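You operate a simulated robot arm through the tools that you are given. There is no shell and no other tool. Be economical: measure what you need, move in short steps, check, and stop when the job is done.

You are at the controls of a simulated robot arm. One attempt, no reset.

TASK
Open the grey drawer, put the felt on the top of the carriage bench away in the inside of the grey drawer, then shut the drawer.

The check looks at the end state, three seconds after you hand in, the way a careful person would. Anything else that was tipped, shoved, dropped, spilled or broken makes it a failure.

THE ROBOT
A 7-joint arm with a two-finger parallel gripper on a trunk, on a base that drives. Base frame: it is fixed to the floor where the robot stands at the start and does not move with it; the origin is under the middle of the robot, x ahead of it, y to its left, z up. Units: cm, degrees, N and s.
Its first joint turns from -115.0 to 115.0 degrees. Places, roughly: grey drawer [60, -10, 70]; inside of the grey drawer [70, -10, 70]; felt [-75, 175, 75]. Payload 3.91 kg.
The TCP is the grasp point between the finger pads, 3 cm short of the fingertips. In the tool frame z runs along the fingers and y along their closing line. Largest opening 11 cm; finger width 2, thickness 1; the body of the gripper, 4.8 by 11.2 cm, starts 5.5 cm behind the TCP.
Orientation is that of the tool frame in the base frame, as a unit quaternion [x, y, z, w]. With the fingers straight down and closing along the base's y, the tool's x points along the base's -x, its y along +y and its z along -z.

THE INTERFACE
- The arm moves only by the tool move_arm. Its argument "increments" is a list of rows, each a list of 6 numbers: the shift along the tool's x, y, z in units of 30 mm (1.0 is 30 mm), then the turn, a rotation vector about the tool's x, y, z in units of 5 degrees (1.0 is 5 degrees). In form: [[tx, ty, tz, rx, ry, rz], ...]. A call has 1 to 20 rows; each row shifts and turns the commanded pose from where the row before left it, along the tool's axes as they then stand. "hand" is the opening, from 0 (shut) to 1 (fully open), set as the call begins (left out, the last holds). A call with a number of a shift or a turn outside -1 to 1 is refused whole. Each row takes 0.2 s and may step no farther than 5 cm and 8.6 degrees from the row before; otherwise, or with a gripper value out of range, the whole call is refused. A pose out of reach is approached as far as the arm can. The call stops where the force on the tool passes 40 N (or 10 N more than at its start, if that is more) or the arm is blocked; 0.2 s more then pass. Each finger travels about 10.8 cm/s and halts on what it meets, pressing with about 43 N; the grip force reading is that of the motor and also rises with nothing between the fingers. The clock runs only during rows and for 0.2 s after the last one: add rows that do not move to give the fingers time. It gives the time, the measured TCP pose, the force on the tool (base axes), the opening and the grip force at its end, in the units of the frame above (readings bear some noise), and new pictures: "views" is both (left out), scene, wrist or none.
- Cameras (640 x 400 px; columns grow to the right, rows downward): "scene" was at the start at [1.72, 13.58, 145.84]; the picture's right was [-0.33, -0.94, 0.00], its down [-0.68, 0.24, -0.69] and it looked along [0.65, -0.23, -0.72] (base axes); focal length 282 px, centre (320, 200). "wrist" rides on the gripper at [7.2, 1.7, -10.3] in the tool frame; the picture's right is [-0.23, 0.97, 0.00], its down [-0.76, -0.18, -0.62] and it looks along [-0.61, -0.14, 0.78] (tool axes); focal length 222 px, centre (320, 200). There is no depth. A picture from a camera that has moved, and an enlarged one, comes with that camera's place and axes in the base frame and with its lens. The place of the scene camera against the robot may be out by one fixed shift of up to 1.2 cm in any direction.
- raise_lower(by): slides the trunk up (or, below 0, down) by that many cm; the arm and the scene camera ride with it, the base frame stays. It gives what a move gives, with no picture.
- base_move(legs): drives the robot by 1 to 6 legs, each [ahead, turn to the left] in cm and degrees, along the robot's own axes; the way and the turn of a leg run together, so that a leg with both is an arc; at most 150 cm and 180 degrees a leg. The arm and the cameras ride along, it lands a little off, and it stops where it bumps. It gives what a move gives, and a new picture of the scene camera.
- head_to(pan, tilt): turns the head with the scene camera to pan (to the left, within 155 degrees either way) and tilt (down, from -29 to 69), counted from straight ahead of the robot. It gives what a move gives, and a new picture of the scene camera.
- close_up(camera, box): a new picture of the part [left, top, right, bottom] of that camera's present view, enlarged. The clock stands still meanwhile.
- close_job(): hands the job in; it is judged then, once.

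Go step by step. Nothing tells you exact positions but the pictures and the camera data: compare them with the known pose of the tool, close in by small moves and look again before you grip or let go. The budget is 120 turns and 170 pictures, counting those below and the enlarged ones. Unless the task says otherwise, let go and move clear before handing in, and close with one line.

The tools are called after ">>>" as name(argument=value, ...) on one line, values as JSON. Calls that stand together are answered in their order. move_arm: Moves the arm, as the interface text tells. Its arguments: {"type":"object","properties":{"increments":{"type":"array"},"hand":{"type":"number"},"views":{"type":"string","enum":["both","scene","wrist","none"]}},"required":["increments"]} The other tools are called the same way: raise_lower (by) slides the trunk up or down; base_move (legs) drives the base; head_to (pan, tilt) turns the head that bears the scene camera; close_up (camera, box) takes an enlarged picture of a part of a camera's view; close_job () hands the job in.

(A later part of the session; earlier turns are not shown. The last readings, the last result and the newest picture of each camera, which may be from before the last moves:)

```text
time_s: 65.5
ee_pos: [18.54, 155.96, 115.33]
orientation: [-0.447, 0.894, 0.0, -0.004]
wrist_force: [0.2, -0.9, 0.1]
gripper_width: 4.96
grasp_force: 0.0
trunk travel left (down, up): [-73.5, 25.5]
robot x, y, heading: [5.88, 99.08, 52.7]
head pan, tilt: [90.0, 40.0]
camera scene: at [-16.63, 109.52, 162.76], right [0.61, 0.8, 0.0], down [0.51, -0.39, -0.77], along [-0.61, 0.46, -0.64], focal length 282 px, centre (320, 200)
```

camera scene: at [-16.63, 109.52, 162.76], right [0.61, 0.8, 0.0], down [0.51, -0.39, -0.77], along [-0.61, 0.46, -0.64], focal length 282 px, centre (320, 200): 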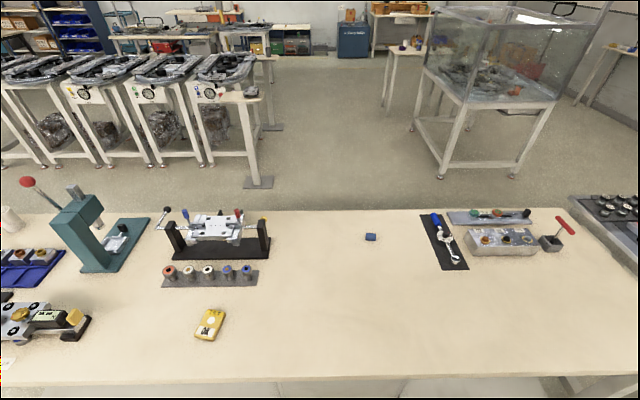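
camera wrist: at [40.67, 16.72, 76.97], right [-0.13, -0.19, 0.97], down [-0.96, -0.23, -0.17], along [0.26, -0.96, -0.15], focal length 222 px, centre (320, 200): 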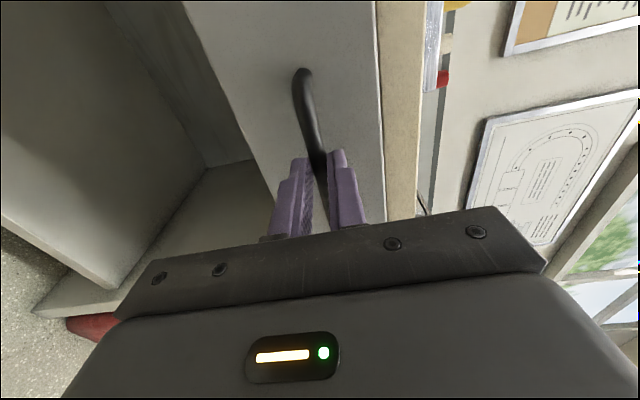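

The felt is confirmed at about [-64.6, 170.3]. The base is still ~19 cm from the bench edge, so I'll sidestep about 14 cm closer.

>>> base_move(legs=[[0, 20], [41, 0], [0, -20], [-24, 0]])

>>> head_to(pan=60, tilt=60)

```text
time_s: 71.5
ee_pos: [15.38, 175.04, 115.4]
orientation: [-0.453, 0.892, 0.0, -0.004]
wrist_force: [-0.1, -0.4, -0.6]
gripper_width: 4.93
grasp_force: 0.1
trunk travel left (down, up): [-73.5, 25.5]
robot x, y, heading: [3.15, 118.35, 53.4]
head pan, tilt: [90.0, 40.0]
camera scene: at [-19.36, 128.25, 162.76], right [0.6, 0.8, 0.0], down [0.52, -0.38, -0.77], along [-0.61, 0.46, -0.64], focal length 282 px, centre (320, 200)
```

scene: 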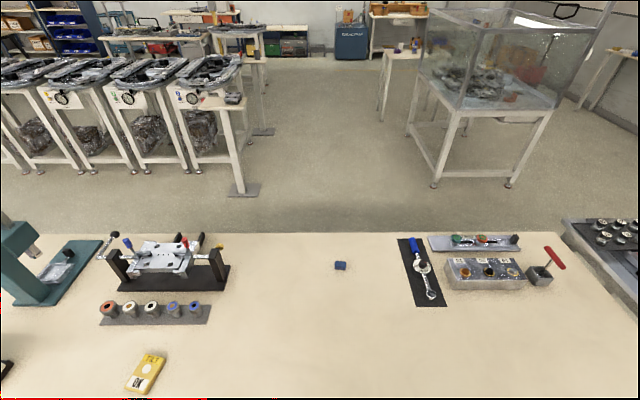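

```text
time_s: 72.5
ee_pos: [15.59, 175.07, 115.47]
orientation: [-0.453, 0.892, 0.0, -0.003]
wrist_force: [-0.3, -0.7, -0.5]
gripper_width: 4.97
grasp_force: 0.1
trunk travel left (down, up): [-73.5, 25.5]
robot x, y, heading: [3.2, 117.98, 53.2]
head pan, tilt: [60.0, 60.0]
camera scene: at [-15.12, 129.38, 160.09], right [0.92, 0.4, 0.0], down [0.34, -0.79, -0.5], along [-0.2, 0.46, -0.87], focal length 282 px, centre (320, 200)
```

scene: 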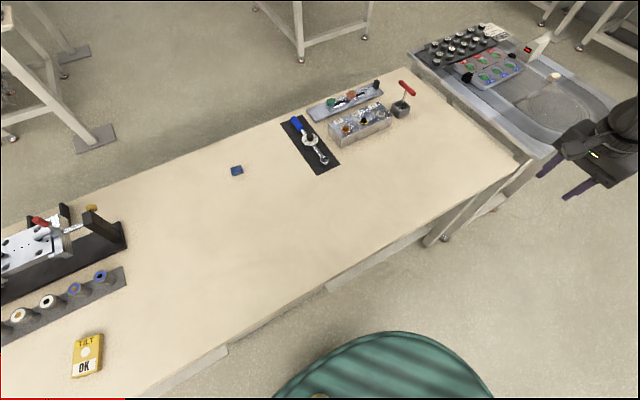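

The felt is about 85 cm from the axis, off to the left. I'll swing the arm round to the left side high above the bench, yawing the tool as it goes.

>>> move_arm(increments=[[0.78, 0.62, 0, 0, 0, -1], [0.723, 0.686, 0, 0, 0, -1], [0.66, 0.746, 0, 0, 0, -1], [0.593, 0.801, 0, 0, 0, -1], [0.521, 0.849, 0, 0, 0, -1], [0.445, 0.892, 0, 0, 0, -1], [0.365, 0.927, 0, 0, 0, -1], [0.283, 0.955, 0, 0, 0, -1], [0.199, 0.976, 0, 0, 0, -1], [0.113, 0.99, 0, 0, 0, -1], [0.026, 0.996, 0, 0, 0, -1], [-0.061, 0.994, 0, 0, 0, -1], [-0.147, 0.986, 0, 0, 0, -1], [-0.232, 0.969, 0, 0, 0, -1], [-0.316, 0.945, 0, 0, 0, -1], [-0.397, 0.914, 0, 0, 0, -1], [-0.475, 0.876, 0, 0, 0, -1], [-0.55, 0.831, 0, 0, 0, -1], [-0.62, 0.78, 0, 0, 0, 0], [-0.62, 0.78, 0, 0, 0, 0]], views="both")

```text
time_s: 76.7
ee_pos: [-42.45, 159.19, 115.84]
orientation: [0.951, -0.31, -0.003, 0.002]
wrist_force: [0.2, -1.0, 0.0]
gripper_width: 4.92
grasp_force: 0.0
trunk travel left (down, up): [-73.5, 25.5]
robot x, y, heading: [3.4, 118.08, 53.3]
head pan, tilt: [60.0, 60.0]
camera scene: at [-15.24, 129.33, 160.08], right [0.92, 0.4, 0.0], down [0.34, -0.79, -0.5], along [-0.2, 0.46, -0.87], focal length 282 px, centre (320, 200)
camera wrist: at [-37.55, 153.68, 126.1], right [-0.76, -0.65, 0.01], down [-0.51, 0.59, 0.63], along [-0.41, 0.47, -0.78], focal length 222 px, centre (320, 200)
```

scene: 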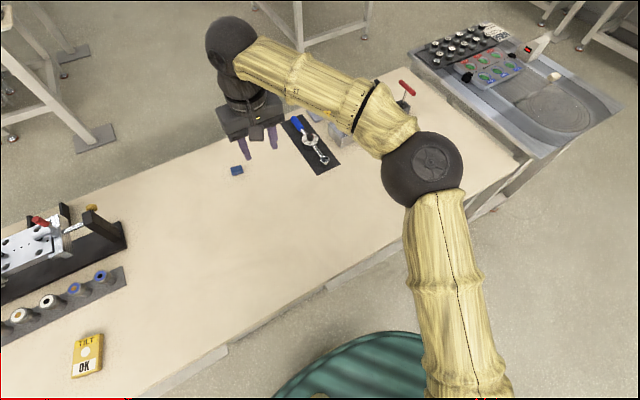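
wrist: 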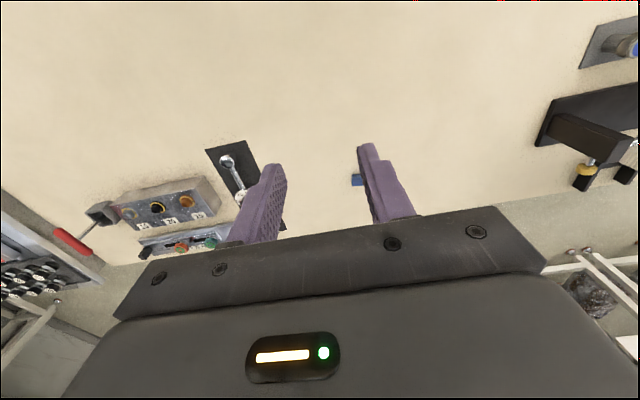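

The gripper is over the bench next to the felt. I'll tilt the tool 45° outward and test how far out it reaches at this safe height.

>>> move_arm(increments=[[0, 0, 0, 0, -1, 0], [0, 0, 0, 0, -1, 0], [0, 0, 0, 0, -1, 0], [0, 0, 0, 0, -1, 0], [0, 0, 0, 0, -1, 0], [0, 0, 0, 0, -1, 0], [0, 0, 0, 0, -1, 0], [0, 0, 0, 0, -1, 0], [0, 0, 0, 0, -1, 0], [-0.6, 0.2, 0.6, 0, 0, 0], [-0.6, 0.2, 0.6, 0, 0, 0], [-0.6, 0.2, 0.6, 0, 0, 0], [-0.6, 0.2, 0.6, 0, 0, 0], [-0.6, 0.2, 0.6, 0, 0, 0], [-0.6, 0.2, 0.6, 0, 0, 0], [-0.6, 0, 0.6, 0, 0, 0]], views="both")

```text
time_s: 80.1
ee_pos: [-58.87, 167.14, 115.87]
orientation: [0.878, -0.286, -0.366, -0.116]
wrist_force: [-0.6, 0.4, -0.6]
gripper_width: 4.94
grasp_force: 0.0
trunk travel left (down, up): [-73.5, 25.5]
robot x, y, heading: [3.25, 117.67, 53.2]
head pan, tilt: [60.0, 60.0]
camera scene: at [-15.24, 129.39, 160.07], right [0.92, 0.4, 0.0], down [0.34, -0.8, -0.5], along [-0.2, 0.46, -0.87], focal length 282 px, centre (320, 200)
camera wrist: at [-49.89, 158.38, 118.11], right [-0.7, -0.69, 0.17], down [0.03, 0.2, 0.98], along [-0.71, 0.69, -0.12], focal length 222 px, centre (320, 200)
```

scene: 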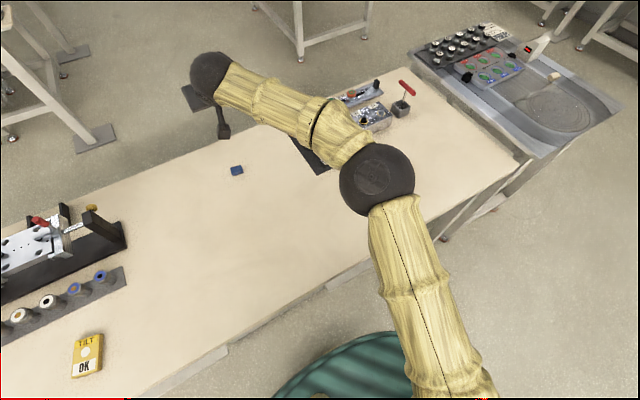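
wrist: 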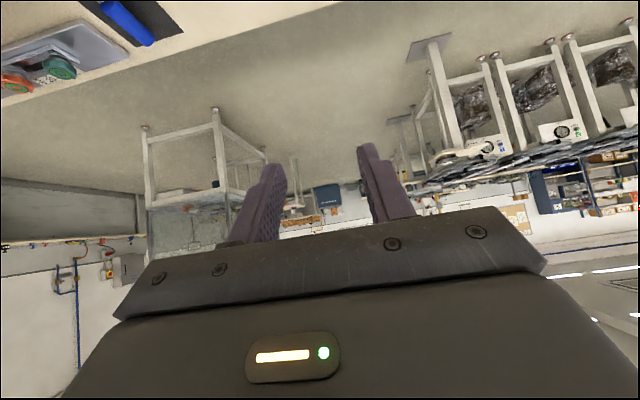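

It reached 79 cm easily. I'll reduce the tilt to 30°, for camera clearance and a better view, and extend the last few cm.

>>> move_arm(increments=[[0, 0, 0, 0, 1, 0], [0, 0, 0, 0, 1, 0], [0, 0, 0, 0, 1, 0], [-0.866, 0, 0.5, 0, 0, 0], [-0.866, 0, 0.5, 0, 0, 0]], views="both")

```text
time_s: 81.3
ee_pos: [-58.42, 165.91, 115.4]
orientation: [0.918, -0.301, -0.248, -0.078]
wrist_force: [-0.1, 0.3, 0.7]
gripper_width: 4.97
grasp_force: 0.0
out of reach, approached as far as the arm can: row 3, 4, 5
trunk travel left (down, up): [-73.5, 25.5]
robot x, y, heading: [3.11, 117.68, 53.4]
head pan, tilt: [60.0, 60.0]
camera scene: at [-15.1, 129.38, 160.09], right [0.92, 0.4, 0.0], down [0.34, -0.8, -0.5], along [-0.2, 0.46, -0.87], focal length 282 px, centre (320, 200)
camera wrist: at [-50.28, 157.78, 120.71], right [-0.73, -0.67, 0.12], down [-0.17, 0.35, 0.92], along [-0.66, 0.65, -0.37], focal length 222 px, centre (320, 200)
```

scene: 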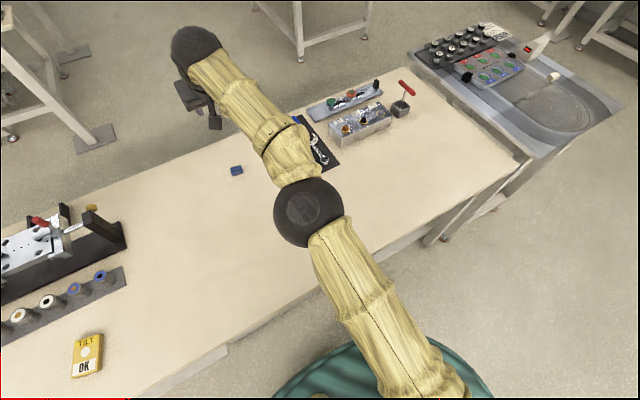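
wrist: 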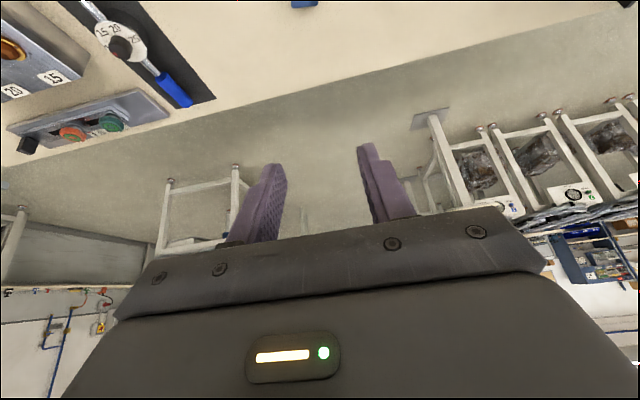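

At this height the reach runs out because the wrist sits above the shoulder. I'll lower the tool with the arm instead, then extend.

>>> move_arm(increments=[[0.5, 0, 0.866, 0, 0, 0], [0.5, 0, 0.866, 0, 0, 0], [0.5, 0, 0.866, 0, 0, 0], [0.5, 0, 0.866, 0, 0, 0], [0.5, 0, 0.866, 0, 0, 0], [0.5, 0, 0.866, 0, 0, 0], [-0.866, 0, 0.5, 0, 0, 0], [-0.866, 0, 0.5, 0, 0, 0], [-0.2, 0, 0.12, 0, 0, 0]], views="both")

```text
time_s: 83.3
ee_pos: [-60.43, 167.15, 97.2]
orientation: [0.918, -0.3, -0.249, -0.077]
wrist_force: [-1.3, 0.7, 0.0]
gripper_width: 4.94
grasp_force: 0.0
out of reach, approached as far as the arm can: row 7, 8, 9
trunk travel left (down, up): [-73.5, 25.5]
robot x, y, heading: [3.26, 117.95, 53.3]
head pan, tilt: [60.0, 60.0]
camera scene: at [-15.1, 129.38, 160.09], right [0.92, 0.4, 0.0], down [0.34, -0.8, -0.5], along [-0.2, 0.46, -0.87], focal length 282 px, centre (320, 200)
camera wrist: at [-52.12, 158.99, 102.49], right [-0.73, -0.67, 0.12], down [-0.17, 0.35, 0.92], along [-0.66, 0.65, -0.37], focal length 222 px, centre (320, 200)
```

scene: 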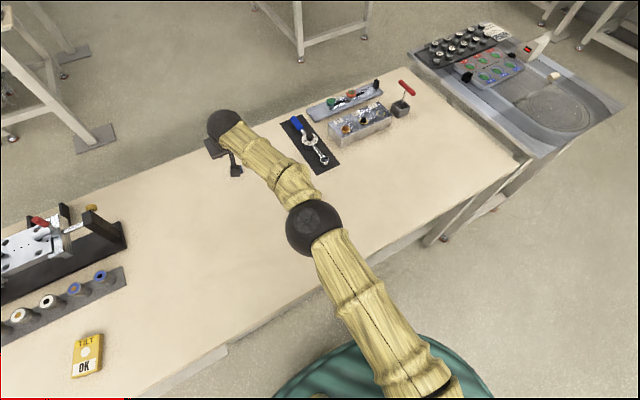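
wrist: 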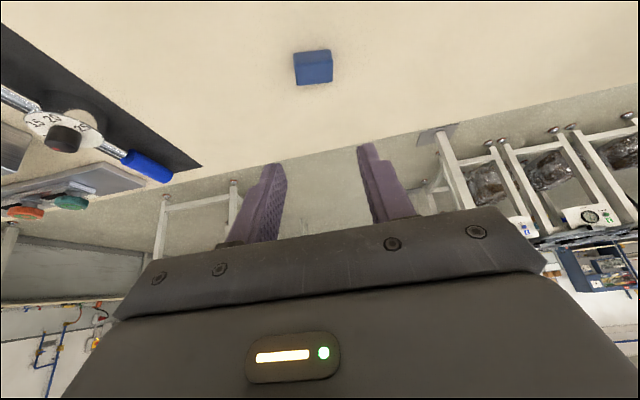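

The wrist camera now sees the felt, at about [-64.5, 169.7]. I'm ~5 cm short, so I'll raise the arm and sidestep the base a little closer.

>>> raise_lower(by=18)

>>> base_move(legs=[[0, 10], [27, 0], [0, -10], [-26.5, 0]])

>>> close_up(camera="wrist", box=[0, 0, 640, 400])

```text
time_s: 85.3
ee_pos: [-60.43, 167.07, 115.27]
orientation: [0.918, -0.3, -0.249, -0.077]
wrist_force: [0.4, -0.3, 0.1]
gripper_width: 4.94
grasp_force: 0.0
trunk travel left (down, up): [-91.5, 7.5]
robot x, y, heading: [3.13, 117.83, 53.3]
head pan, tilt: [60.0, 60.0]
```

```text
time_s: 90.1
ee_pos: [-64.33, 169.41, 115.28]
orientation: [0.919, -0.297, -0.248, -0.077]
wrist_force: [0.3, -1.1, -0.1]
gripper_width: 4.94
grasp_force: 0.0
trunk travel left (down, up): [-91.5, 7.5]
robot x, y, heading: [-0.23, 121.05, 53.7]
head pan, tilt: [60.0, 60.0]
camera scene: at [-18.75, 132.13, 178.09], right [0.92, 0.4, 0.0], down [0.35, -0.79, -0.5], along [-0.2, 0.46, -0.87], focal length 282 px, centre (320, 200)
```

scene: 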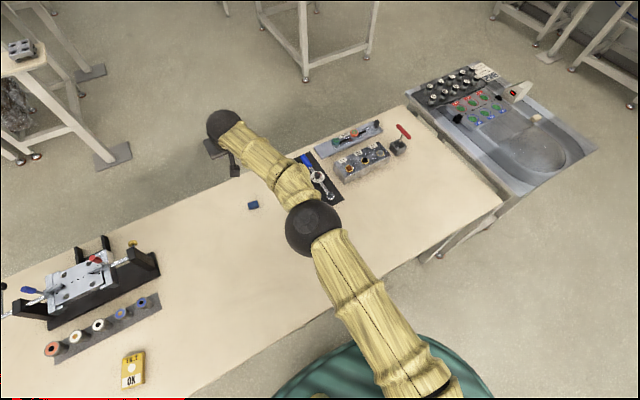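

```text
1.00 times, centred on (320, 200) of wrist
camera zoom: at [-56.03, 161.39, 120.5], right [-0.73, -0.68, 0.12], down [-0.17, 0.35, 0.92], along [-0.66, 0.65, -0.37], focal length 222 px, centre (320, 200)
```

zoom: 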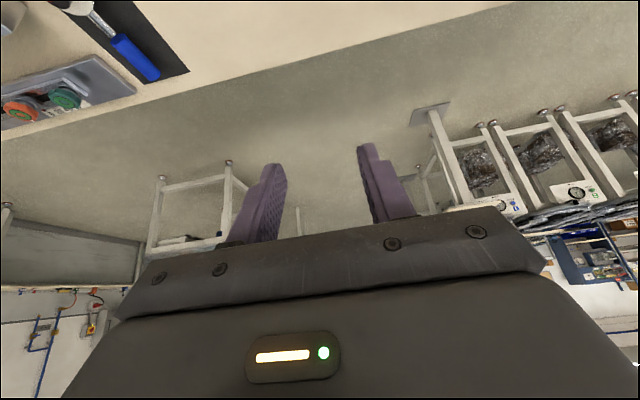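

The TCP is now right above the felt. I'll open the fingers to about 8 cm and lower the trunk in stages.

>>> raise_lower(by=-22)

>>> move_arm(increments=[[0, 0, 0, 0, 0, 0], [0, 0, 0, 0, 0, 0]], hand=0.75, views="both")

>>> close_up(camera="scene", box=[180, 100, 340, 200])

```text
time_s: 92.4
ee_pos: [-64.32, 169.47, 93.18]
orientation: [0.919, -0.296, -0.248, -0.076]
wrist_force: [0.0, -0.1, 0.6]
gripper_width: 4.93
grasp_force: 0.1
trunk travel left (down, up): [-69.5, 29.5]
robot x, y, heading: [-0.15, 120.74, 53.8]
head pan, tilt: [60.0, 60.0]
```

```text
time_s: 93.0
ee_pos: [-64.32, 169.56, 93.09]
orientation: [0.919, -0.297, -0.249, -0.076]
wrist_force: [0.2, -0.5, 0.5]
gripper_width: 8.25
grasp_force: 0.0
trunk travel left (down, up): [-69.5, 29.5]
robot x, y, heading: [-0.18, 120.85, 53.8]
head pan, tilt: [60.0, 60.0]
camera scene: at [-18.68, 132.23, 156.09], right [0.92, 0.4, 0.0], down [0.35, -0.79, -0.5], along [-0.2, 0.46, -0.87], focal length 282 px, centre (320, 200)
camera wrist: at [-55.98, 161.46, 98.5], right [-0.73, -0.68, 0.12], down [-0.17, 0.35, 0.92], along [-0.66, 0.65, -0.37], focal length 222 px, centre (320, 200)
```

scene: 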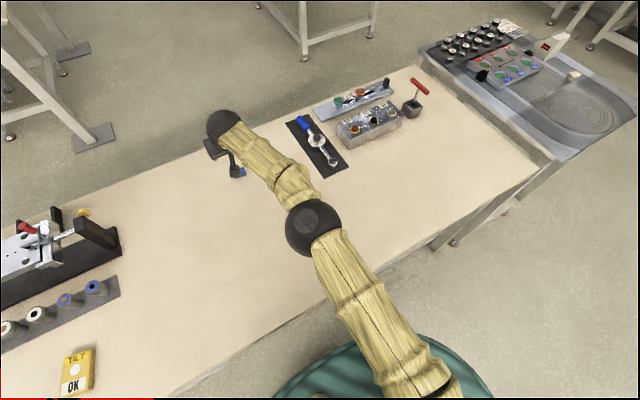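
wrist: 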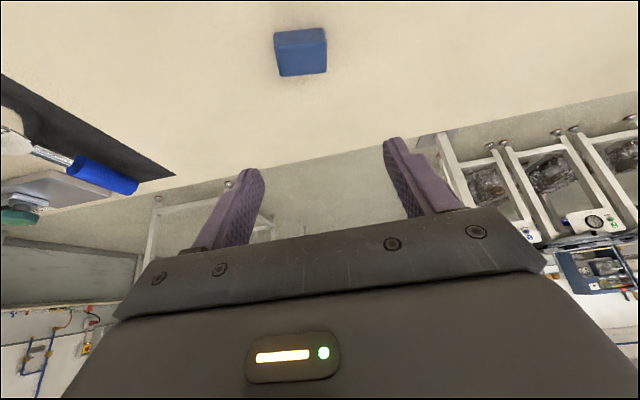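

```text
4.00 times, centred on (260, 150) of scene
camera zoom: at [-18.68, 132.23, 156.09], right [0.92, 0.4, 0.0], down [0.35, -0.79, -0.5], along [-0.2, 0.46, -0.87], focal length 1126 px, centre (560, 400)
```

zoom: 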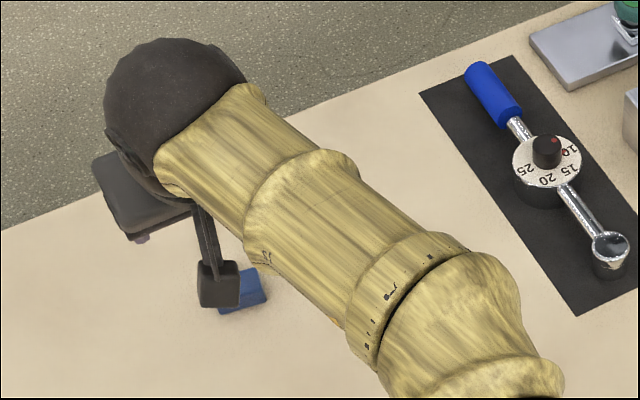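

The TCP and felt agree in x and y. I'll retract about 1.2 cm to allow for the finger tilt, then lower to just above the felt.

>>> move_arm(increments=[[0.35, 0, -0.2, 0, 0, 0]], views="none")

>>> raise_lower(by=-6.5)

>>> move_arm(increments=[[0, 0, 0, 0, 0, 0]], views="wrist")

```text
time_s: 93.4
ee_pos: [-63.26, 168.78, 93.29]
orientation: [0.919, -0.297, -0.249, -0.076]
wrist_force: [-0.2, -0.2, -0.6]
gripper_width: 8.25
grasp_force: 0.1
trunk travel left (down, up): [-69.5, 29.5]
robot x, y, heading: [-0.46, 121.23, 54.0]
head pan, tilt: [60.0, 60.0]
```

```text
time_s: 94.4
ee_pos: [-63.29, 168.6, 86.78]
orientation: [0.919, -0.296, -0.25, -0.076]
wrist_force: [-0.2, 0.4, 0.0]
gripper_width: 8.24
grasp_force: 0.0
trunk travel left (down, up): [-63.0, 36.0]
robot x, y, heading: [-0.14, 120.9, 53.8]
head pan, tilt: [60.0, 60.0]
```

```text
time_s: 94.8
ee_pos: [-63.35, 168.73, 86.7]
orientation: [0.919, -0.296, -0.249, -0.076]
wrist_force: [0.4, -0.1, -0.4]
gripper_width: 8.28
grasp_force: 0.2
trunk travel left (down, up): [-63.0, 36.0]
robot x, y, heading: [-0.25, 121.1, 53.9]
head pan, tilt: [60.0, 60.0]
camera wrist: at [-55.03, 160.67, 91.99], right [-0.73, -0.68, 0.12], down [-0.17, 0.35, 0.92], along [-0.66, 0.65, -0.37], focal length 222 px, centre (320, 200)
```

wrist: 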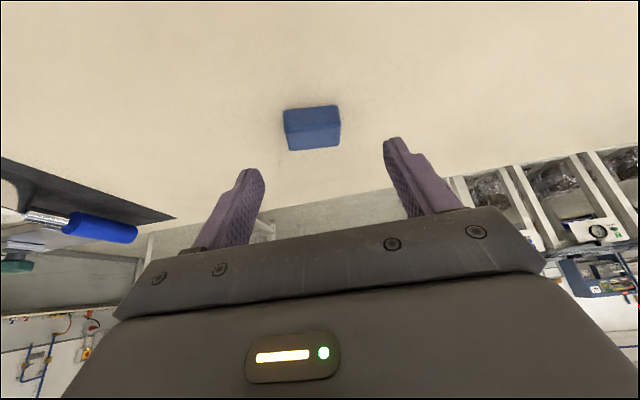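

The felt sits centred between the fingers. I'll lower the last 3.4 cm with force monitoring.

>>> move_arm(increments=[[0.15, 0, 0.26, 0, 0, 0], [0.15, 0, 0.26, 0, 0, 0], [0.15, 0, 0.26, 0, 0, 0], [0.12, 0, 0.2, 0, 0, 0]], views="wrist")

```text
time_s: 95.8
ee_pos: [-63.23, 168.65, 83.38]
orientation: [0.919, -0.297, -0.249, -0.076]
wrist_force: [-0.8, 0.0, 0.1]
gripper_width: 8.24
grasp_force: 0.0
trunk travel left (down, up): [-63.0, 36.0]
robot x, y, heading: [-0.39, 120.97, 53.6]
head pan, tilt: [60.0, 60.0]
camera wrist: at [-54.99, 160.71, 88.59], right [-0.73, -0.68, 0.12], down [-0.17, 0.35, 0.92], along [-0.66, 0.65, -0.37], focal length 222 px, centre (320, 200)
```

wrist: 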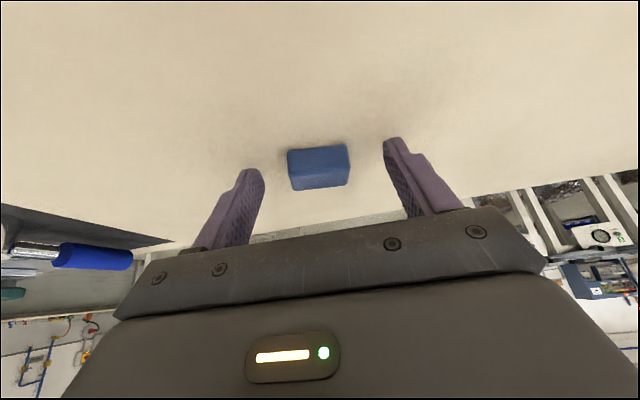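

>>> move_arm(increments=[[0, 0, 0, 0, 0, 0], [0, 0, 0, 0, 0, 0], [0, 0, 0, 0, 0, 0], [0, 0, 0, 0, 0, 0]], hand=0, views="wrist")

```text
time_s: 96.8
ee_pos: [-63.37, 168.66, 83.35]
orientation: [0.919, -0.296, -0.249, -0.076]
wrist_force: [0.2, 0.0, -0.3]
gripper_width: 3.85
grasp_force: 43.0
trunk travel left (down, up): [-63.0, 36.0]
robot x, y, heading: [-0.41, 120.98, 53.8]
head pan, tilt: [60.0, 60.0]
camera wrist: at [-54.98, 160.71, 88.62], right [-0.73, -0.68, 0.12], down [-0.17, 0.35, 0.92], along [-0.66, 0.65, -0.37], focal length 222 px, centre (320, 200)
```

wrist: 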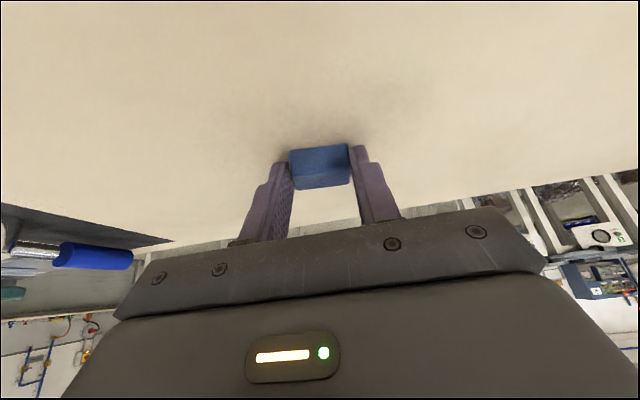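

The felt is gripped (3.85 cm wide). I'll lift it by the trunk first.

>>> raise_lower(by=33)

>>> move_arm(increments=[[0.866, 0, -0.5, 0, 0, 0], [0.866, 0, -0.5, 0, 0, 0], [0.866, 0, -0.5, 0, 0, 0], [0.866, 0, -0.5, 0, 0, 0], [0.866, 0, -0.5, 0, 0, 0], [0.866, 0, -0.5, 0, 0, 0], [0, 0, 0, 0, 1, 0], [0, 0, 0, 0, 1, 0], [0, 0, 0, 0, 1, 0], [0, 0, 0, 0, 1, 0], [0, 0, 0, 0, 1, 0], [0, 0, 0, 0, 1, 0]], views="both")

```text
time_s: 100.1
ee_pos: [-63.2, 168.78, 116.25]
orientation: [0.919, -0.296, -0.25, -0.076]
wrist_force: [0.2, 0.8, -0.5]
gripper_width: 3.76
grasp_force: 43.4
trunk travel left (down, up): [-96.0, 3.0]
robot x, y, heading: [-0.41, 121.31, 53.9]
head pan, tilt: [60.0, 60.0]
```

```text
time_s: 102.7
ee_pos: [-48.64, 158.22, 116.34]
orientation: [0.951, -0.308, -0.002, 0.003]
wrist_force: [-0.4, 0.2, 0.0]
gripper_width: 3.78
grasp_force: 43.2
trunk travel left (down, up): [-96.0, 3.0]
robot x, y, heading: [-0.03, 121.0, 53.6]
head pan, tilt: [60.0, 60.0]
camera scene: at [-18.74, 132.24, 182.58], right [0.92, 0.4, 0.0], down [0.35, -0.79, -0.5], along [-0.2, 0.46, -0.87], focal length 282 px, centre (320, 200)
camera wrist: at [-43.73, 152.67, 126.59], right [-0.75, -0.66, 0.01], down [-0.51, 0.59, 0.62], along [-0.41, 0.47, -0.78], focal length 222 px, centre (320, 200)
```

scene: 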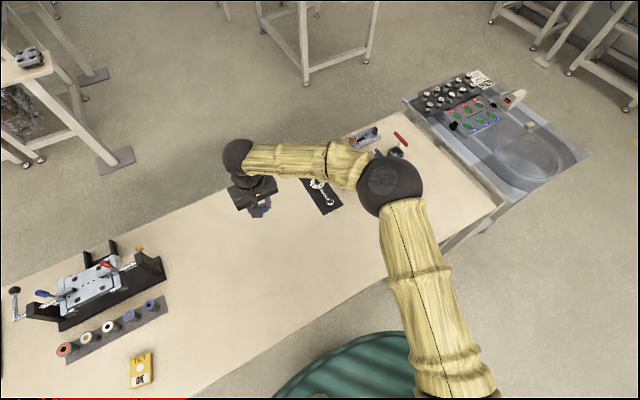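
wrist: 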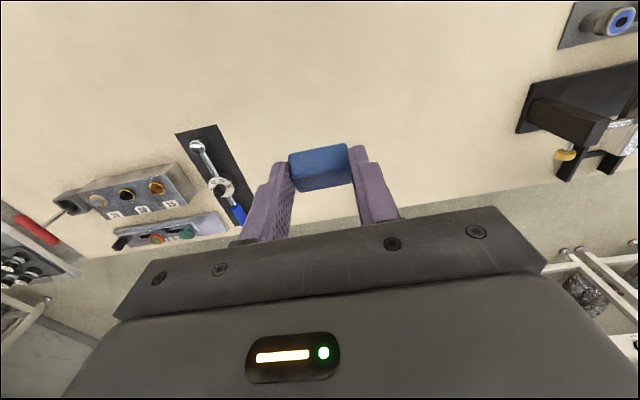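

The felt is held firmly. I'll swing the arm back to the robot's front.

>>> move_arm(increments=[[0.62, -0.78, 0, 0, 0, 0], [0.62, -0.78, 0, 0, 0, 1], [0.55, -0.831, 0, 0, 0, 1], [0.475, -0.876, 0, 0, 0, 1], [0.397, -0.914, 0, 0, 0, 1], [0.316, -0.945, 0, 0, 0, 1], [0.232, -0.969, 0, 0, 0, 1], [0.147, -0.986, 0, 0, 0, 1], [0.061, -0.994, 0, 0, 0, 1], [-0.026, -0.996, 0, 0, 0, 1], [-0.113, -0.99, 0, 0, 0, 1], [-0.199, -0.976, 0, 0, 0, 1], [-0.283, -0.955, 0, 0, 0, 1], [-0.365, -0.927, 0, 0, 0, 1], [-0.445, -0.892, 0, 0, 0, 1], [-0.521, -0.849, 0, 0, 0, 1], [-0.593, -0.801, 0, 0, 0, 1], [-0.66, -0.746, 0, 0, 0, 1], [-0.723, -0.686, 0, 0, 0, 1], [-0.78, -0.62, 0, 0, 0, 0]], views="wrist")

```text
time_s: 106.9
ee_pos: [8.94, 174.55, 115.91]
orientation: [-0.457, 0.89, 0.001, -0.004]
wrist_force: [0.1, 0.4, 0.1]
gripper_width: 3.78
grasp_force: 43.1
trunk travel left (down, up): [-96.0, 3.0]
robot x, y, heading: [-0.18, 120.8, 53.8]
head pan, tilt: [60.0, 60.0]
camera wrist: at [3.39, 169.71, 126.22], right [-0.66, 0.75, 0.0], down [0.59, 0.52, 0.62], along [0.46, 0.41, -0.79], focal length 222 px, centre (320, 200)
```

wrist: 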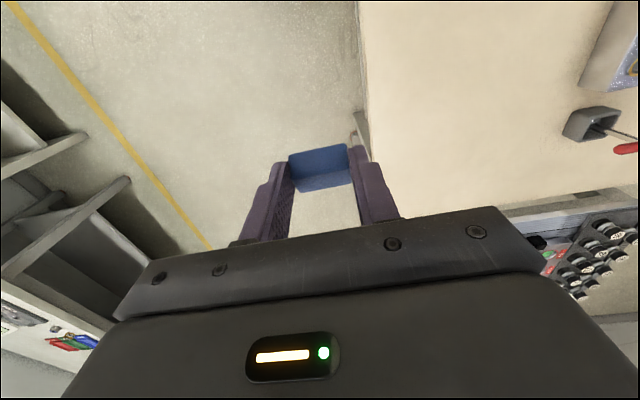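

The felt is in hand and in front of me. I'll drive back to the drawer bench, reversing away from this one.

>>> base_move(legs=[[-20, 12], [-25, 12], [0, 7.3], [-80, 0], [0, -85]])

>>> head_to(pan=-10, tilt=50)

```text
time_s: 118.0
ee_pos: [23.94, 25.63, 115.97]
orientation: [-0.009, 1.0, 0.002, -0.003]
wrist_force: [-0.3, -0.2, -0.1]
gripper_width: 3.76
grasp_force: 43.2
trunk travel left (down, up): [-96.0, 3.0]
robot x, y, heading: [-24.78, 1.26, 0.5]
head pan, tilt: [60.0, 60.0]
camera scene: at [-27.14, 22.85, 182.59], right [0.87, -0.49, 0.0], down [-0.43, -0.75, -0.5], along [0.25, 0.43, -0.87], focal length 282 px, centre (320, 200)
```

scene: 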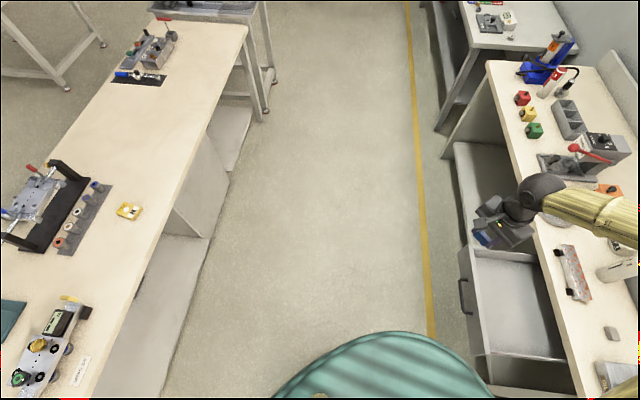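

```text
time_s: 119.4
ee_pos: [24.06, 25.55, 115.84]
orientation: [-0.008, 1.0, 0.002, -0.003]
wrist_force: [-0.1, -0.5, 0.1]
gripper_width: 3.79
grasp_force: 43.1
trunk travel left (down, up): [-96.0, 3.0]
robot x, y, heading: [-24.48, 0.57, 0.5]
head pan, tilt: [-10.0, 50.0]
camera scene: at [-22.85, 15.8, 183.84], right [-0.17, -0.99, 0.0], down [-0.76, 0.13, -0.64], along [0.63, -0.11, -0.77], focal length 282 px, centre (320, 200)
```

scene: 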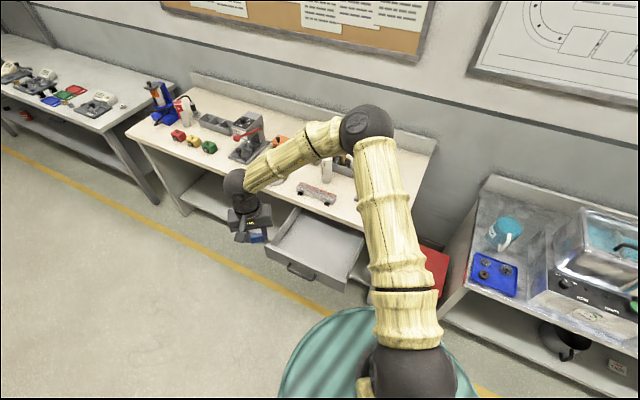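

The open drawer's interior is centred near [41, 7]. I'll move the felt over it, high up, and align the tool with the drawer.

>>> move_arm(increments=[[-0.79, -0.86, 0, 0, 0, 0], [-0.79, -0.86, 0, 0, 0, 0], [-0.79, -0.86, 0, 0, 0, 0], [-0.79, -0.86, 0, 0, 0, 0], [-0.79, -0.86, 0, 0, 0, 0], [-0.79, -0.86, 0, 0, 0, 0], [-0.79, -0.86, 0, 0, 0, 0], [0, 0, 0, 0, 0, 1], [0, 0, 0, 0, 0, 1], [0, 0, 0, 0, 0, 1], [0, 0, 0, 0, 0, 1], [0, 0, 0, 0, 0, 1], [0, 0, 0, 0, 0, 1], [0, 0, 0, 0, 0, 1], [0, 0, 0, 0, 0, 0.4]], views="both")

```text
time_s: 122.6
ee_pos: [40.82, 7.8, 115.7]
orientation: [0.31, 0.951, 0.001, -0.005]
wrist_force: [0.6, -1.2, 0.0]
gripper_width: 3.77
grasp_force: 42.3
trunk travel left (down, up): [-96.0, 3.0]
robot x, y, heading: [-24.57, 1.22, 0.4]
head pan, tilt: [-10.0, 50.0]
camera scene: at [-22.85, 15.77, 183.85], right [-0.17, -0.99, 0.0], down [-0.76, 0.13, -0.64], along [0.63, -0.11, -0.77], focal length 282 px, centre (320, 200)
camera wrist: at [35.96, 13.44, 126.04], right [0.76, 0.65, 0.0], down [0.52, -0.59, 0.62], along [0.4, -0.47, -0.79], focal length 222 px, centre (320, 200)
```

scene: 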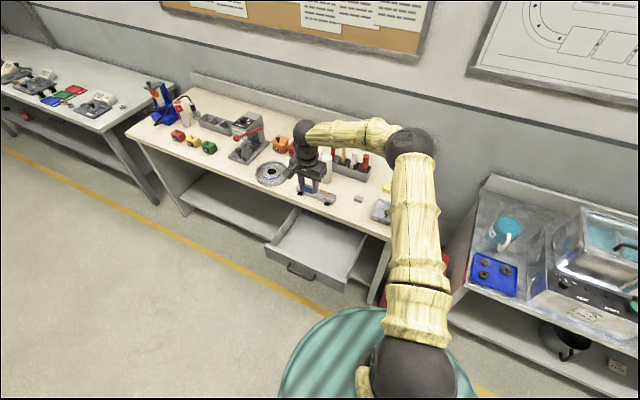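
wrist: 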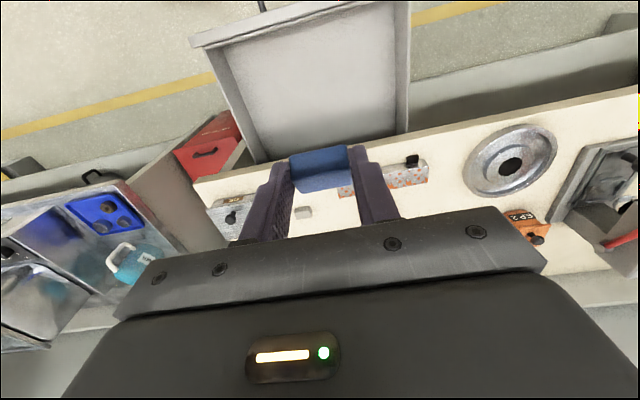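

The drawer interior is centred near [42, 5.3] with its floor at about z=72. I'll shift slightly and lower the trunk to just above the drawer.

>>> move_arm(increments=[[-0.8, -0.4, 0, 0, 0, 0]], views="none")

>>> raise_lower(by=-31)

>>> move_arm(increments=[[0, 0, 0, 0, 0, 0]], views="both")

```text
time_s: 123.0
ee_pos: [42.2, 5.42, 115.71]
orientation: [0.308, 0.951, 0.002, -0.004]
wrist_force: [-0.2, -0.3, -0.6]
gripper_width: 3.8
grasp_force: 42.9
trunk travel left (down, up): [-96.0, 3.0]
robot x, y, heading: [-24.2, 0.9, 0.3]
head pan, tilt: [-10.0, 50.0]
```

```text
time_s: 126.1
ee_pos: [42.18, 5.5, 84.79]
orientation: [0.308, 0.951, 0.001, -0.004]
wrist_force: [-0.1, -0.4, -0.4]
gripper_width: 3.77
grasp_force: 43.0
trunk travel left (down, up): [-65.0, 34.0]
robot x, y, heading: [-24.41, 0.68, 0.5]
head pan, tilt: [-10.0, 50.0]
```

```text
time_s: 126.5
ee_pos: [42.09, 5.5, 84.8]
orientation: [0.309, 0.951, 0.0, -0.004]
wrist_force: [0.2, -0.1, 0.3]
gripper_width: 3.77
grasp_force: 43.3
trunk travel left (down, up): [-65.0, 34.0]
robot x, y, heading: [-24.47, 0.81, 0.5]
head pan, tilt: [-10.0, 50.0]
camera scene: at [-22.86, 15.78, 152.85], right [-0.17, -0.99, 0.0], down [-0.76, 0.13, -0.64], along [0.63, -0.11, -0.77], focal length 282 px, centre (320, 200)
camera wrist: at [37.22, 11.1, 95.11], right [0.76, 0.65, 0.0], down [0.52, -0.59, 0.62], along [0.4, -0.47, -0.79], focal length 222 px, centre (320, 200)
```

scene: 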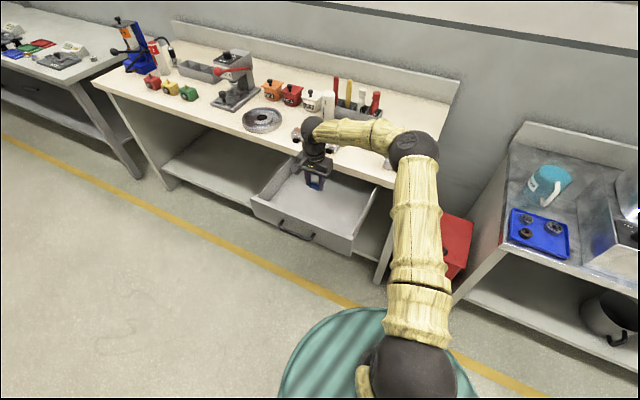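
wrist: 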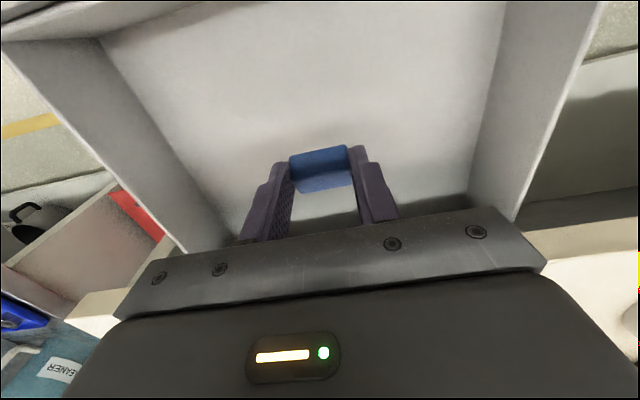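

The felt is centred over the drawer. I'll lower it with force monitoring.

>>> move_arm(increments=[[0, 0, 0.5, 0, 0, 0], [0, 0, 0.5, 0, 0, 0], [0, 0, 0.4, 0, 0, 0], [0, 0, 0.3, 0, 0, 0], [0, 0, 0.3, 0, 0, 0], [0, 0, 0.2, 0, 0, 0], [0, 0, 0.2, 0, 0, 0], [0, 0, 0.2, 0, 0, 0], [0, 0, 0.15, 0, 0, 0]], views="both")

```text
time_s: 128.5
ee_pos: [42.11, 5.6, 76.55]
orientation: [0.309, 0.951, 0.001, -0.004]
wrist_force: [0.3, 0.4, -0.9]
gripper_width: 3.76
grasp_force: 42.9
trunk travel left (down, up): [-65.0, 34.0]
robot x, y, heading: [-24.17, 0.39, 0.3]
head pan, tilt: [-10.0, 50.0]
camera scene: at [-22.86, 15.78, 152.85], right [-0.17, -0.99, 0.0], down [-0.76, 0.13, -0.64], along [0.63, -0.11, -0.77], focal length 282 px, centre (320, 200)
camera wrist: at [37.22, 11.13, 86.88], right [0.76, 0.65, 0.0], down [0.52, -0.59, 0.62], along [0.4, -0.47, -0.79], focal length 222 px, centre (320, 200)
```

scene: 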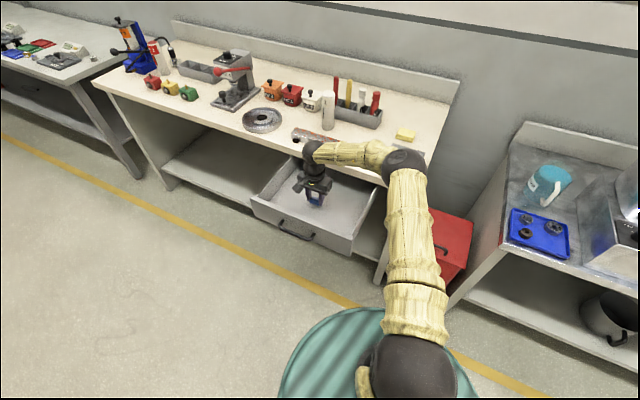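
wrist: 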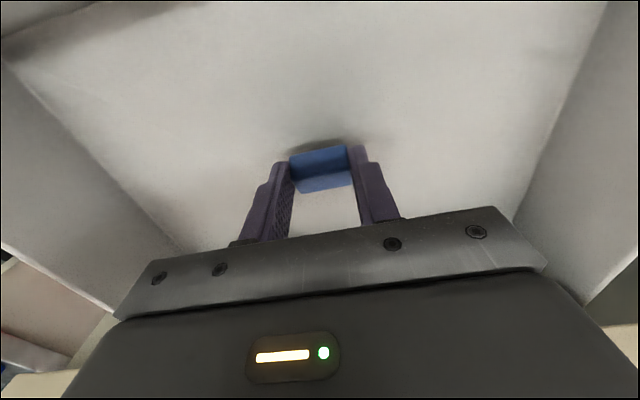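

>>> move_arm(increments=[[0, 0, 0.1, 0, 0, 0], [0, 0, 0.1, 0, 0, 0], [0, 0, 0.1, 0, 0, 0], [0, 0, 0.1, 0, 0, 0]], views="wrist")

```text
time_s: 129.5
ee_pos: [42.04, 5.63, 75.24]
orientation: [0.309, 0.951, 0.001, -0.004]
wrist_force: [0.5, -0.2, -1.3]
gripper_width: 3.8
grasp_force: 43.3
trunk travel left (down, up): [-65.0, 34.0]
robot x, y, heading: [-24.27, 0.88, 0.6]
head pan, tilt: [-10.0, 50.0]
camera wrist: at [37.24, 11.19, 85.63], right [0.76, 0.65, 0.0], down [0.52, -0.59, 0.62], along [0.4, -0.47, -0.79], focal length 222 px, centre (320, 200)
```

wrist: 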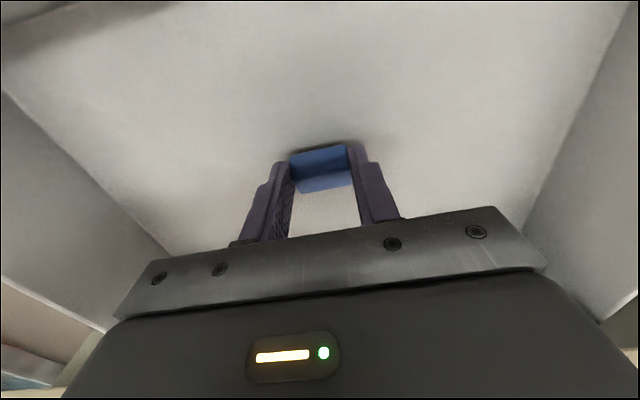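

>>> move_arm(increments=[[0, 0, 0.1, 0, 0, 0], [0, 0, 0.1, 0, 0, 0]], views="none")

>>> move_arm(increments=[[0, 0, 0, 0, 0, 0], [0, 0, 0, 0, 0, 0], [0, 0, 0, 0, 0, 0]], hand=0.6, views="wrist")

```text
time_s: 130.1
ee_pos: [42.04, 5.66, 75.16]
orientation: [0.309, 0.951, 0.003, -0.001]
wrist_force: [0.9, 0.5, 28.4]
gripper_width: 3.76
grasp_force: 42.9
trunk travel left (down, up): [-65.0, 34.0]
robot x, y, heading: [-24.26, 0.68, 0.2]
head pan, tilt: [-10.0, 50.0]
```

```text
time_s: 130.9
ee_pos: [42.04, 5.54, 74.68]
orientation: [0.309, 0.951, 0.0, -0.005]
wrist_force: [0.7, 0.7, -0.7]
gripper_width: 6.63
grasp_force: 0.0
trunk travel left (down, up): [-65.0, 34.0]
robot x, y, heading: [-24.17, 0.81, 0.4]
head pan, tilt: [-10.0, 50.0]
camera wrist: at [37.18, 11.15, 84.99], right [0.76, 0.65, 0.0], down [0.52, -0.59, 0.62], along [0.4, -0.47, -0.79], focal length 222 px, centre (320, 200)
```

wrist: 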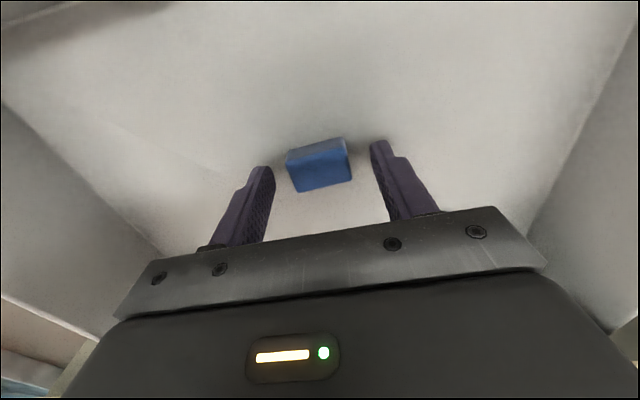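

The felt rests on the drawer floor, released. I'll raise straight out, check it, and back off the base.

>>> raise_lower(by=33)

>>> base_move(legs=[[-10, 0]])

>>> move_arm(increments=[[0.9, 0.275, 0, 0, 0, 0], [0.9, 0.275, 0, 0, 0, 0], [0.9, 0.275, 0, 0, 0, 0], [0.9, 0.275, 0, 0, 0, 0], [0.9, 0.275, 0, 0, 0, 0], [0.9, 0.275, 0, 0, 0, 0], [0.9, 0.275, 0, 0, 0, 0], [0.9, 0.275, 0, 0, 0, 0]], hand=0.4, views="both")

```text
time_s: 134.1
ee_pos: [42.12, 5.67, 107.6]
orientation: [0.308, 0.951, 0.0, -0.005]
wrist_force: [-0.1, 0.4, -0.3]
gripper_width: 6.61
grasp_force: 0.1
trunk travel left (down, up): [-98.0, 1.0]
robot x, y, heading: [-24.59, 1.04, 0.5]
head pan, tilt: [-10.0, 50.0]
```

```text
time_s: 135.3
ee_pos: [32.0, 5.85, 107.7]
orientation: [0.307, 0.952, 0.0, -0.005]
wrist_force: [-0.6, -0.1, -0.6]
gripper_width: 6.61
grasp_force: 0.0
trunk travel left (down, up): [-98.0, 1.0]
robot x, y, heading: [-34.87, 0.63, 0.3]
head pan, tilt: [-10.0, 50.0]
camera scene: at [-32.84, 15.79, 185.83], right [-0.17, -0.99, 0.0], down [-0.76, 0.13, -0.64], along [0.63, -0.11, -0.77], focal length 282 px, centre (320, 200)
```

scene: 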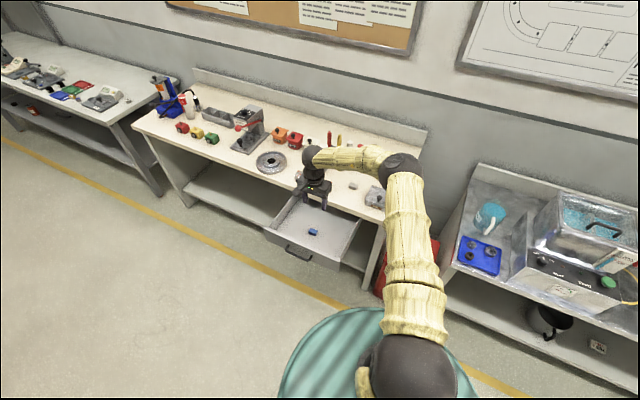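

```text
time_s: 137.1
ee_pos: [18.18, 23.88, 107.71]
orientation: [0.308, 0.951, 0.0, -0.004]
wrist_force: [0.4, 0.3, -0.5]
gripper_width: 4.43
grasp_force: 0.2
trunk travel left (down, up): [-98.0, 1.0]
robot x, y, heading: [-35.16, 0.76, 0.2]
head pan, tilt: [-10.0, 50.0]
camera scene: at [-33.03, 15.84, 185.83], right [-0.17, -0.99, 0.0], down [-0.76, 0.13, -0.64], along [0.63, -0.11, -0.77], focal length 282 px, centre (320, 200)
camera wrist: at [13.28, 29.5, 118.07], right [0.75, 0.66, 0.0], down [0.52, -0.59, 0.62], along [0.4, -0.47, -0.79], focal length 222 px, centre (320, 200)
```

scene: 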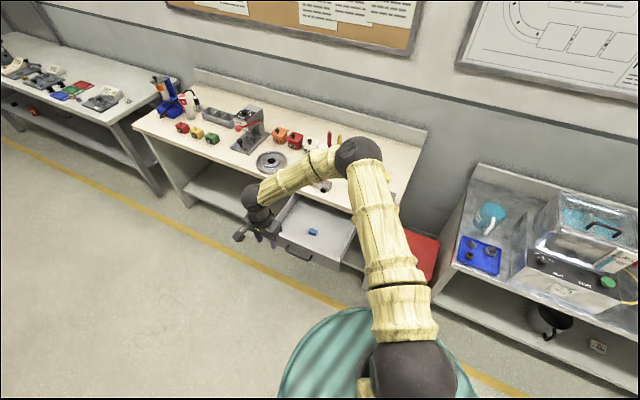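
wrist: 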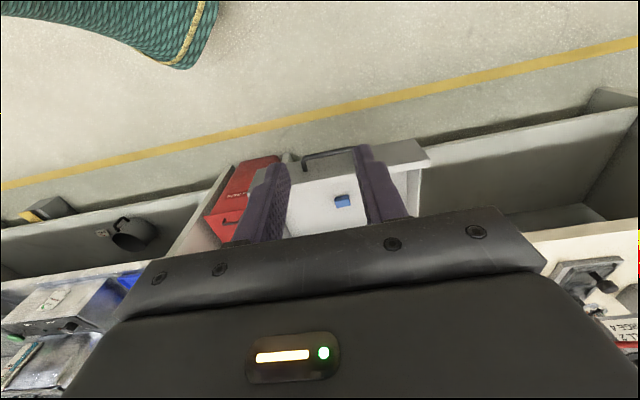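

The felt lies in the drawer. I'll turn the tool horizontal facing the drawer front, as before, and lower to handle height.

>>> move_arm(increments=[[0, 0, 0, 0, -1, 0], [0, 0, 0, 0, -1, 0], [0, 0, 0, 0, -1, 0], [0, 0, 0, 0, -1, 0], [0, 0, 0, 0, -1, 0], [0, 0, 0, 0, -1, 0], [0, 0, 0, 0, -1, 0], [0, 0, 0, 0, -1, 0], [0, 0, 0, 0, -1, 0], [0, 0, 0, 0, -1, 0], [0, 0, 0, 0, -1, 0], [0, 0, 0, 0, -1, 0], [0, 0, 0, 0, -1, 0], [0, 0, 0, 0, -1, 0], [0, 0, 0, 0, -1, 0], [0, 0, 0, 0, -1, 0], [0, 0, 0, 0, -1, 0], [0, 0, 0, 0, -1, 0]], views="none")

>>> move_arm(increments=[[0, 0, 0, 0, 0, 1], [0, 0, 0, 0, 0, 1], [0, 0, 0, 0, 0, 1], [0, 0, 0, 0, 0, 1], [0, 0, 0, 0, 0, 1], [0, 0, 0, 0, 0, 1], [0, 0, 0, 0, 0, 1], [0, 0, 0, 0, 0, 1], [0, 0, 0, 0, 0, 1], [0, 0, 0, 0, 0, 1], [0, 0, 0, 0, 0, 1], [0, 0, 0, 0, 0, 1], [0, 0, 0, 0, 0, 1], [0, 0, 0, 0, 0, 1], [0, 0, 0, 0, 0, 1], [0, 0, 0, 0, 0, 1], [0, 0, 0, 0, 0, 1], [0, 0, 0, 0, 0, 1]], views="scene")

```text
time_s: 140.9
ee_pos: [18.15, 23.82, 107.99]
orientation: [0.217, 0.676, -0.216, 0.67]
wrist_force: [-0.5, 0.4, -0.1]
gripper_width: 4.4
grasp_force: 0.0
trunk travel left (down, up): [-98.0, 1.0]
robot x, y, heading: [-34.54, 0.91, 0.3]
head pan, tilt: [-10.0, 50.0]
```

```text
time_s: 144.7
ee_pos: [18.29, 23.67, 107.77]
orientation: [0.632, 0.324, 0.321, 0.627]
wrist_force: [1.0, 0.2, 0.1]
gripper_width: 4.39
grasp_force: 0.1
trunk travel left (down, up): [-98.0, 1.0]
robot x, y, heading: [-34.85, 0.26, 0.7]
head pan, tilt: [-10.0, 50.0]
camera scene: at [-33.01, 15.7, 185.85], right [-0.17, -0.99, 0.0], down [-0.76, 0.13, -0.64], along [0.63, -0.11, -0.77], focal length 282 px, centre (320, 200)
```

scene: 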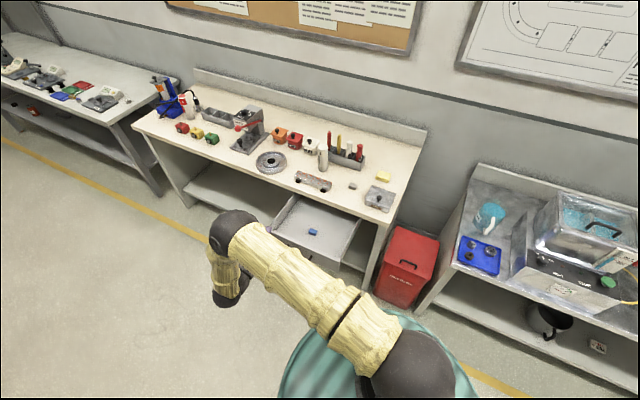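

>>> raise_lower(by=-32.4)

>>> move_arm(increments=[[0, 0, 0, 0, 0, 0]], views="both")

```text
time_s: 147.9
ee_pos: [18.14, 23.71, 75.35]
orientation: [0.632, 0.324, 0.32, 0.627]
wrist_force: [-1.1, -0.2, 0.3]
gripper_width: 4.39
grasp_force: 0.0
trunk travel left (down, up): [-65.6, 33.4]
robot x, y, heading: [-34.68, 0.98, 0.5]
head pan, tilt: [-10.0, 50.0]
```

```text
time_s: 148.3
ee_pos: [18.24, 23.71, 75.46]
orientation: [0.631, 0.325, 0.32, 0.627]
wrist_force: [0.0, -0.1, -0.3]
gripper_width: 4.43
grasp_force: 0.1
trunk travel left (down, up): [-65.6, 33.4]
robot x, y, heading: [-34.06, 0.84, 0.6]
head pan, tilt: [-10.0, 50.0]
camera scene: at [-33.02, 15.7, 153.45], right [-0.17, -0.99, 0.0], down [-0.76, 0.13, -0.64], along [0.63, -0.11, -0.77], focal length 282 px, centre (320, 200)
camera wrist: at [14.02, 35.64, 77.11], right [-0.13, -0.19, 0.97], down [-0.95, -0.25, -0.17], along [0.28, -0.95, -0.15], focal length 222 px, centre (320, 200)
```

scene: 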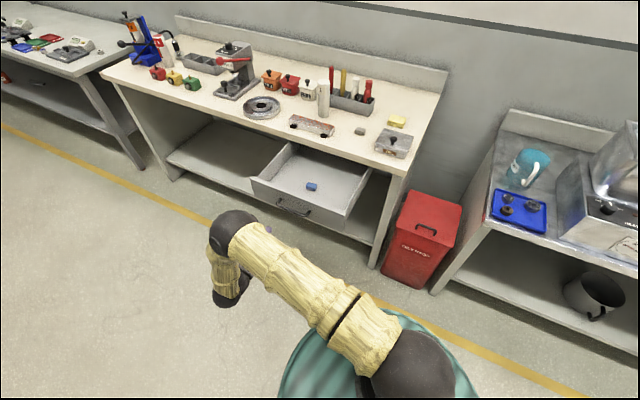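
wrist: 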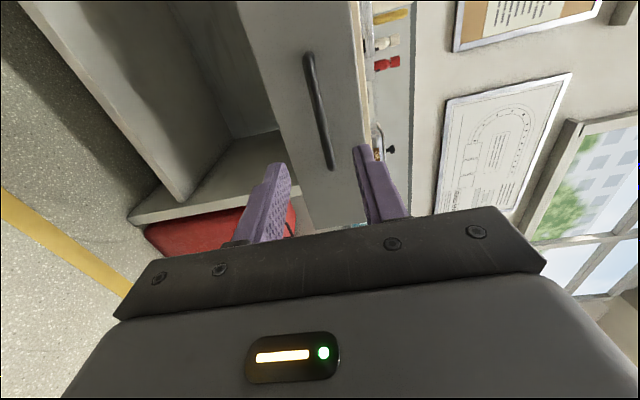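

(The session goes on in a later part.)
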